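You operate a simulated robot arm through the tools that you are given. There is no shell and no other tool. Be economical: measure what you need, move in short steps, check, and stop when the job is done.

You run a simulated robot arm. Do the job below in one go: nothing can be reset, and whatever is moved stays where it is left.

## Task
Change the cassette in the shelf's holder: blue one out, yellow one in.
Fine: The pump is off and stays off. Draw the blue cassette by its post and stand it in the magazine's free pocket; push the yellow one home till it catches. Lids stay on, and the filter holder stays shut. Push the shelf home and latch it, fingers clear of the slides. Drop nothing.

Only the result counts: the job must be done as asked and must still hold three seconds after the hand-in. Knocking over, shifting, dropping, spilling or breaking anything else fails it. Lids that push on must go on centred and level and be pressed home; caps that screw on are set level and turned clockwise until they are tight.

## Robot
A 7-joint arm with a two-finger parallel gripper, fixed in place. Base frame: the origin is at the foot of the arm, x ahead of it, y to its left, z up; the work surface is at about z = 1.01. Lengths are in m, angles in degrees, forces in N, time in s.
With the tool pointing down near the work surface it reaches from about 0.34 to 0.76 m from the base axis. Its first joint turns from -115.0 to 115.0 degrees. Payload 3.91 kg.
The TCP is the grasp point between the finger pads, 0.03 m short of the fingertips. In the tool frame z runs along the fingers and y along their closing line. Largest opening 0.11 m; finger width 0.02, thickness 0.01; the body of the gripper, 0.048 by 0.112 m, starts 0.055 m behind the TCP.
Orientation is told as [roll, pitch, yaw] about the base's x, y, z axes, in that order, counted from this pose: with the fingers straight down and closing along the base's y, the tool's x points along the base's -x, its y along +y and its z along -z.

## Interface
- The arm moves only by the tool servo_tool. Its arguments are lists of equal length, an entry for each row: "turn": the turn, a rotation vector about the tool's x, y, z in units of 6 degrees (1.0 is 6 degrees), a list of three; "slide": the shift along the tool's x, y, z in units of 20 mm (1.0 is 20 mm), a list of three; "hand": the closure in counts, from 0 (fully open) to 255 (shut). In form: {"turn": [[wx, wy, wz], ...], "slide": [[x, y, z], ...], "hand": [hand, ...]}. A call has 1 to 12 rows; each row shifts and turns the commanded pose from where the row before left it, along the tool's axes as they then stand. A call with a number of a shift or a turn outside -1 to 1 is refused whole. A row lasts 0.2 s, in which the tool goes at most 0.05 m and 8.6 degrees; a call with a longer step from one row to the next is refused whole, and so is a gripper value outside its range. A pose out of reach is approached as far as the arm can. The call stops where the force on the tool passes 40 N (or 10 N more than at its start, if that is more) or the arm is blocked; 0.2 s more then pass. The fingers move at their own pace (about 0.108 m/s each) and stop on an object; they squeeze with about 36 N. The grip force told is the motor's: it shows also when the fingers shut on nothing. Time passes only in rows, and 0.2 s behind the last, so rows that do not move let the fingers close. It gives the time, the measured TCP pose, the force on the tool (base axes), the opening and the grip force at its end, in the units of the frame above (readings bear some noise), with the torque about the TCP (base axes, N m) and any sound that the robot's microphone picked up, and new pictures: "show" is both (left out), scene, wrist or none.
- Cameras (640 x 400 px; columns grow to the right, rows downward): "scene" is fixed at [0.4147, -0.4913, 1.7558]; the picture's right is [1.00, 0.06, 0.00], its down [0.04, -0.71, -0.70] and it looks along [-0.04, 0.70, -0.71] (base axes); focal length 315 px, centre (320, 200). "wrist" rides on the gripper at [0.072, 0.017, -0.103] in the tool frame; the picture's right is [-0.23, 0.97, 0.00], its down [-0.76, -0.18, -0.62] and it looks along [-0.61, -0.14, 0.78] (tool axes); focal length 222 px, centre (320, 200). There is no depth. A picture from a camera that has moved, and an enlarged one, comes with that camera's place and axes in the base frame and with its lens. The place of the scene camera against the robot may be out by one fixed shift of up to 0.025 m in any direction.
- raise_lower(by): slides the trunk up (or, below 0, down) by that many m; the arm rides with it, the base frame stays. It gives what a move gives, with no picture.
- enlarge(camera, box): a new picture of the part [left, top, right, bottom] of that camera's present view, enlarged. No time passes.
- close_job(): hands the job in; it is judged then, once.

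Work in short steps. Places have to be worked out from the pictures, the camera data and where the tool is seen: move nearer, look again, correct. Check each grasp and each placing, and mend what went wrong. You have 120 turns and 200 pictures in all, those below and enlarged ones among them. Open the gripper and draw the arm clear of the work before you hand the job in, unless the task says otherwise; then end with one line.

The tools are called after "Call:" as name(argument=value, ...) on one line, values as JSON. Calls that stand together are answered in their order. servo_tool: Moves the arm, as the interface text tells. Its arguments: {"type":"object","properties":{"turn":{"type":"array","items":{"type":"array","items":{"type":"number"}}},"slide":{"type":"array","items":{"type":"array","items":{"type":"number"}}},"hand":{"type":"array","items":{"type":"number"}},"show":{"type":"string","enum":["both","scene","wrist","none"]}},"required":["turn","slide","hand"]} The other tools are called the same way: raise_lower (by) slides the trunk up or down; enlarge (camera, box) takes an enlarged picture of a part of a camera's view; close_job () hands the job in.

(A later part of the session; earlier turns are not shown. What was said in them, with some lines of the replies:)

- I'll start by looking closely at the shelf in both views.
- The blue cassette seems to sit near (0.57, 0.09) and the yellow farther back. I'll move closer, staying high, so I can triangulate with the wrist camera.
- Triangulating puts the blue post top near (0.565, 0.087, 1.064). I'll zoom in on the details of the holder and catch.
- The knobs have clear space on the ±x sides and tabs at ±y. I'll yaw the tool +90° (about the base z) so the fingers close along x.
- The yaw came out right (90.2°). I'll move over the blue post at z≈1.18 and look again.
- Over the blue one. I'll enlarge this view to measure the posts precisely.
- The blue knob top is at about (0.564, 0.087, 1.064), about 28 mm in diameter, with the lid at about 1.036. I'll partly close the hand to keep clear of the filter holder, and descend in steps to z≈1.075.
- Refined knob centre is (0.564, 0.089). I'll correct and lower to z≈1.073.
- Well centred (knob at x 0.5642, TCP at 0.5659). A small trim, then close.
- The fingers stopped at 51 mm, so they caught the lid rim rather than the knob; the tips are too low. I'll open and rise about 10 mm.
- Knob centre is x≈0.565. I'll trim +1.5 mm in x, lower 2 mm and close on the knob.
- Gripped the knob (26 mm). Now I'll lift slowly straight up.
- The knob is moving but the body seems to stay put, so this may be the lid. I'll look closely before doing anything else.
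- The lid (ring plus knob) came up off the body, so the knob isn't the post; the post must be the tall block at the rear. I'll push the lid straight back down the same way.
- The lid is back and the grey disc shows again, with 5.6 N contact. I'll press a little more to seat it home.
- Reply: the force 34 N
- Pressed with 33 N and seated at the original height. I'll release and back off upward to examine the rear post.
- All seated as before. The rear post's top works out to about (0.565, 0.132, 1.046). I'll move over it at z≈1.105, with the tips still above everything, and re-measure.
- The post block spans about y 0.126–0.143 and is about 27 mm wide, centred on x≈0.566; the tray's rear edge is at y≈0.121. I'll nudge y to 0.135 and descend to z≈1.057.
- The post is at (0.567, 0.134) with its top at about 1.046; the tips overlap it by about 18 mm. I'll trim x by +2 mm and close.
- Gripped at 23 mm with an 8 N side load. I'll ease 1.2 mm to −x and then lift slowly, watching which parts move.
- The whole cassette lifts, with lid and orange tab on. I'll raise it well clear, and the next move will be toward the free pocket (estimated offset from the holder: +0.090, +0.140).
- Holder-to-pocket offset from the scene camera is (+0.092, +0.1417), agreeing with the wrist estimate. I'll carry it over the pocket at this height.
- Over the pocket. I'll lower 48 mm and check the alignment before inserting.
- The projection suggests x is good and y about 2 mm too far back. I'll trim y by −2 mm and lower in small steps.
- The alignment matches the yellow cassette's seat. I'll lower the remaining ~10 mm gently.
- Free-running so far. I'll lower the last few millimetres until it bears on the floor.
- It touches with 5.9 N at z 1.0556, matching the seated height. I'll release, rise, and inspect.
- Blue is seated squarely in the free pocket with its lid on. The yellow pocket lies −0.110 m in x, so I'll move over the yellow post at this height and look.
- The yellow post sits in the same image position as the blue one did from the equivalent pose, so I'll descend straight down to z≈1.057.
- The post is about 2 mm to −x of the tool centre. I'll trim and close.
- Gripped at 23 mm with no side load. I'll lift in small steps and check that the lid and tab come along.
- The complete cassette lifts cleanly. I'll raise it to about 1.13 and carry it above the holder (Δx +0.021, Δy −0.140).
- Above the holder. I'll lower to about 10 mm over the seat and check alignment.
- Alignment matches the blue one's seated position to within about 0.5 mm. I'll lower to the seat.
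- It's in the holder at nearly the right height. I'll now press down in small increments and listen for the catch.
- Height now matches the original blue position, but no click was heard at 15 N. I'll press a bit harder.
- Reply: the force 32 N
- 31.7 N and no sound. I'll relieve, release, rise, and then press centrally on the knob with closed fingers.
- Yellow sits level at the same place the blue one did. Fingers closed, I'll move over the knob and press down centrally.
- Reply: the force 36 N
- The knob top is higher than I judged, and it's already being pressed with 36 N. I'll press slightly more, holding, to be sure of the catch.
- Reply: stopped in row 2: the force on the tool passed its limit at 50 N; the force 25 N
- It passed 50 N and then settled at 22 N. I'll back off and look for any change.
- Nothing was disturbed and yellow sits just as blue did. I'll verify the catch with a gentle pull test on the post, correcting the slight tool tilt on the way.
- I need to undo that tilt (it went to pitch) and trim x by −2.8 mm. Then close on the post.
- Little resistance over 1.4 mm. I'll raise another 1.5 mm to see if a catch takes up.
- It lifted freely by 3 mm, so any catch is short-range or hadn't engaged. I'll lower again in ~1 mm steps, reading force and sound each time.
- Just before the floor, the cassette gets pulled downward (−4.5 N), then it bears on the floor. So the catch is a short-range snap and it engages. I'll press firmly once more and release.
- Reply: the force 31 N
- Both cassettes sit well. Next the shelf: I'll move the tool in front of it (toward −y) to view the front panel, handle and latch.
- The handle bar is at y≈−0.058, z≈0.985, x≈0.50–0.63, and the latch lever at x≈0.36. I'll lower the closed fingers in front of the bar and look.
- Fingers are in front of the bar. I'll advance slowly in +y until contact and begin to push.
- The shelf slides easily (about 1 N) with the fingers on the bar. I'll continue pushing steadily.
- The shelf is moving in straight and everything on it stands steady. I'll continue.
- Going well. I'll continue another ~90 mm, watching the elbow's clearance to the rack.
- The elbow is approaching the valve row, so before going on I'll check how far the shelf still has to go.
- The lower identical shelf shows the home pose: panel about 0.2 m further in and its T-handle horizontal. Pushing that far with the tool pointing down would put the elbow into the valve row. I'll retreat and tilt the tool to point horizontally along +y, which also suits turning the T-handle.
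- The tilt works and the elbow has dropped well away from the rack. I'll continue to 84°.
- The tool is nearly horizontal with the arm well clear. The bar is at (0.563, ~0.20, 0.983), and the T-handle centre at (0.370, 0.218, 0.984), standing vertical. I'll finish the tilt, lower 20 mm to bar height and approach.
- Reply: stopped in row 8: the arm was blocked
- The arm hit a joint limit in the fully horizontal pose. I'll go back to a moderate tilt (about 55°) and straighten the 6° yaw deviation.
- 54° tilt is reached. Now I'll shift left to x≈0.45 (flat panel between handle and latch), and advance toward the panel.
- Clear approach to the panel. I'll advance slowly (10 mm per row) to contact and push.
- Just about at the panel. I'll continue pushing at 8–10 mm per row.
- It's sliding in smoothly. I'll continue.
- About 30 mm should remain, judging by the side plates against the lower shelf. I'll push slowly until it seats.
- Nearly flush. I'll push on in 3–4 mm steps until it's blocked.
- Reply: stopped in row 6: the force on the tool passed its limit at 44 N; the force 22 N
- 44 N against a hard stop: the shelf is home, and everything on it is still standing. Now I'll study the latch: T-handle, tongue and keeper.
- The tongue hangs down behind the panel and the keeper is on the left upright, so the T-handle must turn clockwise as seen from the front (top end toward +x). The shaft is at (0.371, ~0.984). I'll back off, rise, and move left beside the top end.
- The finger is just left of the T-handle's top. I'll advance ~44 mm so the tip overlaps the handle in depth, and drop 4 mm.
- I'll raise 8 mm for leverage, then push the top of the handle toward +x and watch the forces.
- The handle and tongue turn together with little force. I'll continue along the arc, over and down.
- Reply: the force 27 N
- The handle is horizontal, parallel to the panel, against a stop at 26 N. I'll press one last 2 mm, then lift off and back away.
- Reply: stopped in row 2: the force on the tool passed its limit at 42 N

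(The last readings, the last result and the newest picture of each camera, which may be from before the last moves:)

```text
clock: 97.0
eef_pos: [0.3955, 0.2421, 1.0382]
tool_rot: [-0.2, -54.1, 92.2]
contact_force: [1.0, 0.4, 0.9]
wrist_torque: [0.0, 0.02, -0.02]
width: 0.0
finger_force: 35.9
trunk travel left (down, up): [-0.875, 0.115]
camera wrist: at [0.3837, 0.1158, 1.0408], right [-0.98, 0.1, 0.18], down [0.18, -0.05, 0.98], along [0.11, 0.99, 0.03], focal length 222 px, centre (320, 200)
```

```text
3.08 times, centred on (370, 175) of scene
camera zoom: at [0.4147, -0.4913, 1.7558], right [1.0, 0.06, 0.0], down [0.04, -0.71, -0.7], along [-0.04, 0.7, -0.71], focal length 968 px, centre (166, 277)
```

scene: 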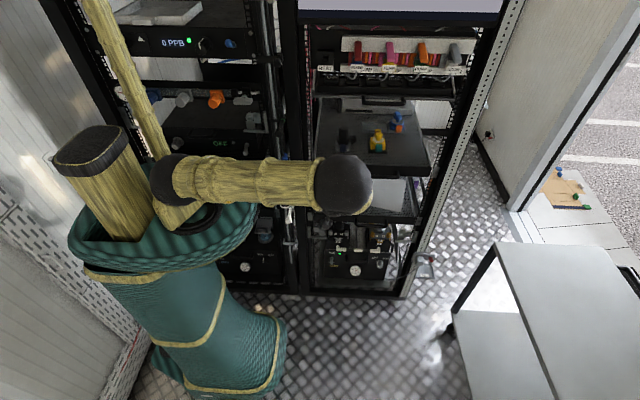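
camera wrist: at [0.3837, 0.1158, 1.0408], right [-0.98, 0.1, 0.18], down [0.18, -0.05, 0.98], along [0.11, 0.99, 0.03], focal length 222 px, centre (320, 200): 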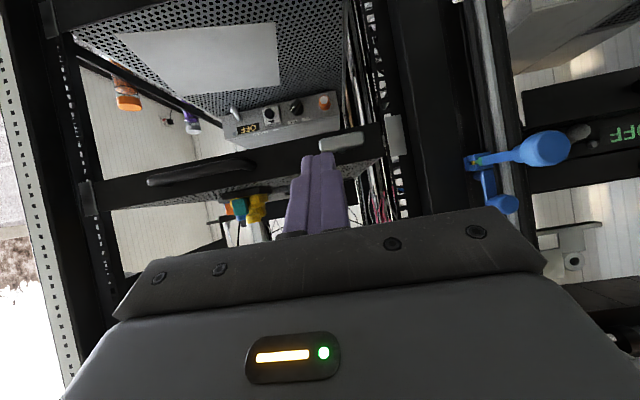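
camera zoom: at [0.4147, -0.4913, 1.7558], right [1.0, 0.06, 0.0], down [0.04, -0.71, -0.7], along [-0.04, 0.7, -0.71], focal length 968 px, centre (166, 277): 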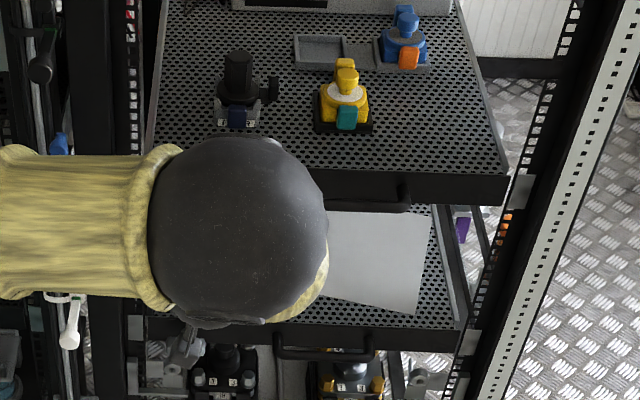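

The latch is horizontal and the shelf is fully home. I'll draw the arm back clear and open the gripper.

Call:
servo_tool(turn=[[0, 0, 0], [0, 0, 0], [0, 0, 0], [0, 0, 0], [0, 0, 0], [0, 0, 0], [0, 0, 0], [0, 0, 0], [0, 0, 0], [0, 0, 0], [0, 0, 0]], slide=[[0.588, 0, -0.809], [0.588, 0, -0.809], [0.588, 0, -0.809], [0.588, 0, -0.809], [0.588, 0, -0.809], [0.588, 0, -0.809], [0.588, 0, -0.809], [0.588, 0, -0.809], [0.588, 0, -0.809], [0.588, 0, -0.809], [0, 0, 0]], hand=[255, 255, 200, 100, 0, 0, 0, 0, 0, 0, 0])

Call:
enlarge(camera="scene", box=[290, 110, 450, 240])

Call:
enlarge(camera="scene", box=[355, 120, 415, 170])

```text
clock: 99.3
eef_pos: [0.4032, 0.0436, 1.04]
tool_rot: [-0.3, -54.0, 92.3]
contact_force: [-0.4, -0.3, 0.2]
wrist_torque: [0.03, 0.0, 0.03]
width: 0.1102
finger_force: 0.0
trunk travel left (down, up): [-0.875, 0.115]
camera wrist: at [0.3904, -0.083, 1.0409], right [-0.98, 0.1, 0.18], down [0.18, -0.05, 0.98], along [0.11, 0.99, 0.03], focal length 222 px, centre (320, 200)
```

scene: 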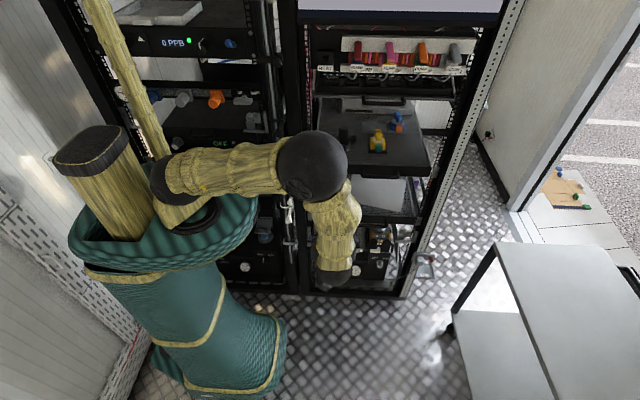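
wrist: 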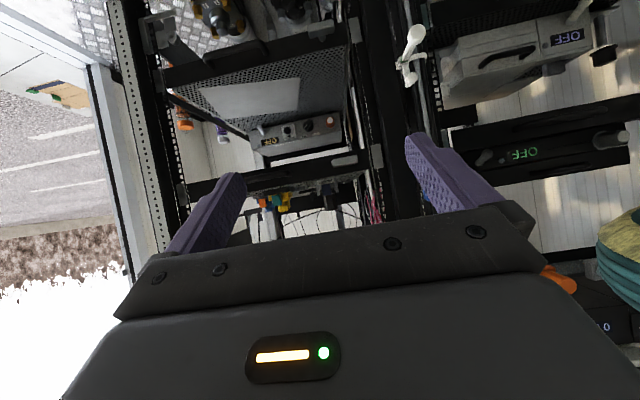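

```text
3.08 times, centred on (370, 175) of scene
camera zoom: at [0.4147, -0.4913, 1.7558], right [1.0, 0.06, 0.0], down [0.04, -0.71, -0.7], along [-0.04, 0.7, -0.71], focal length 968 px, centre (166, 277)
```

zoom: 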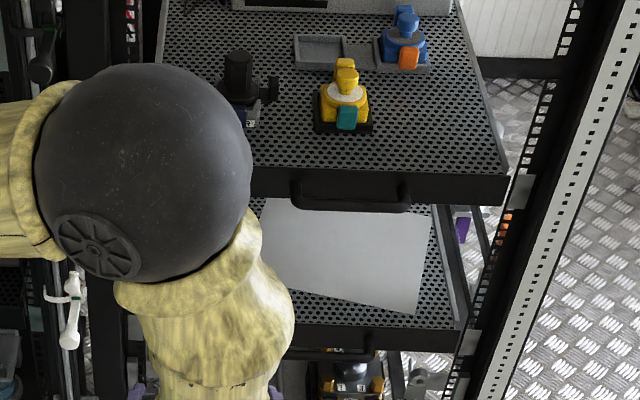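

```text
8.00 times, centred on (385, 145) of scene
camera zoom: at [0.4147, -0.4913, 1.7558], right [1.0, 0.06, 0.0], down [0.04, -0.71, -0.7], along [-0.04, 0.7, -0.71], focal length 2516 px, centre (-200, 640)
```

zoom: 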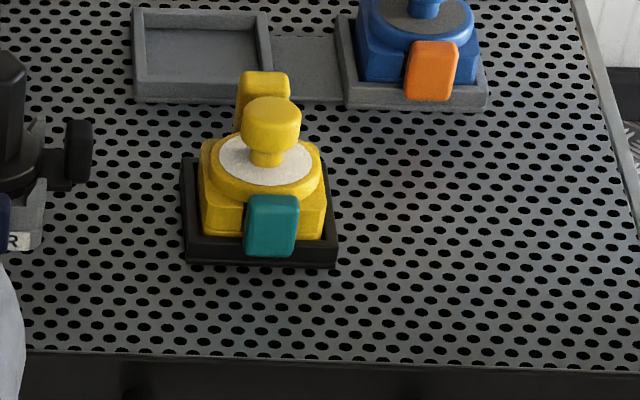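

The yellow cassette is in the holder, the blue one is in its pocket, both lids are on, the shelf is home and latched, and the gripper is open and clear. I'm handing in.

Call:
close_job()

```text
The job is handed in.
```

The job is handed in: blue is in the magazine's free pocket, yellow is in the holder, and the shelf is home and latched with the arm clear. I first lifted the blue lid by mistake and pressed it back on. I heard no click from yellow's catch and only felt it pull the cassette down into its seat.
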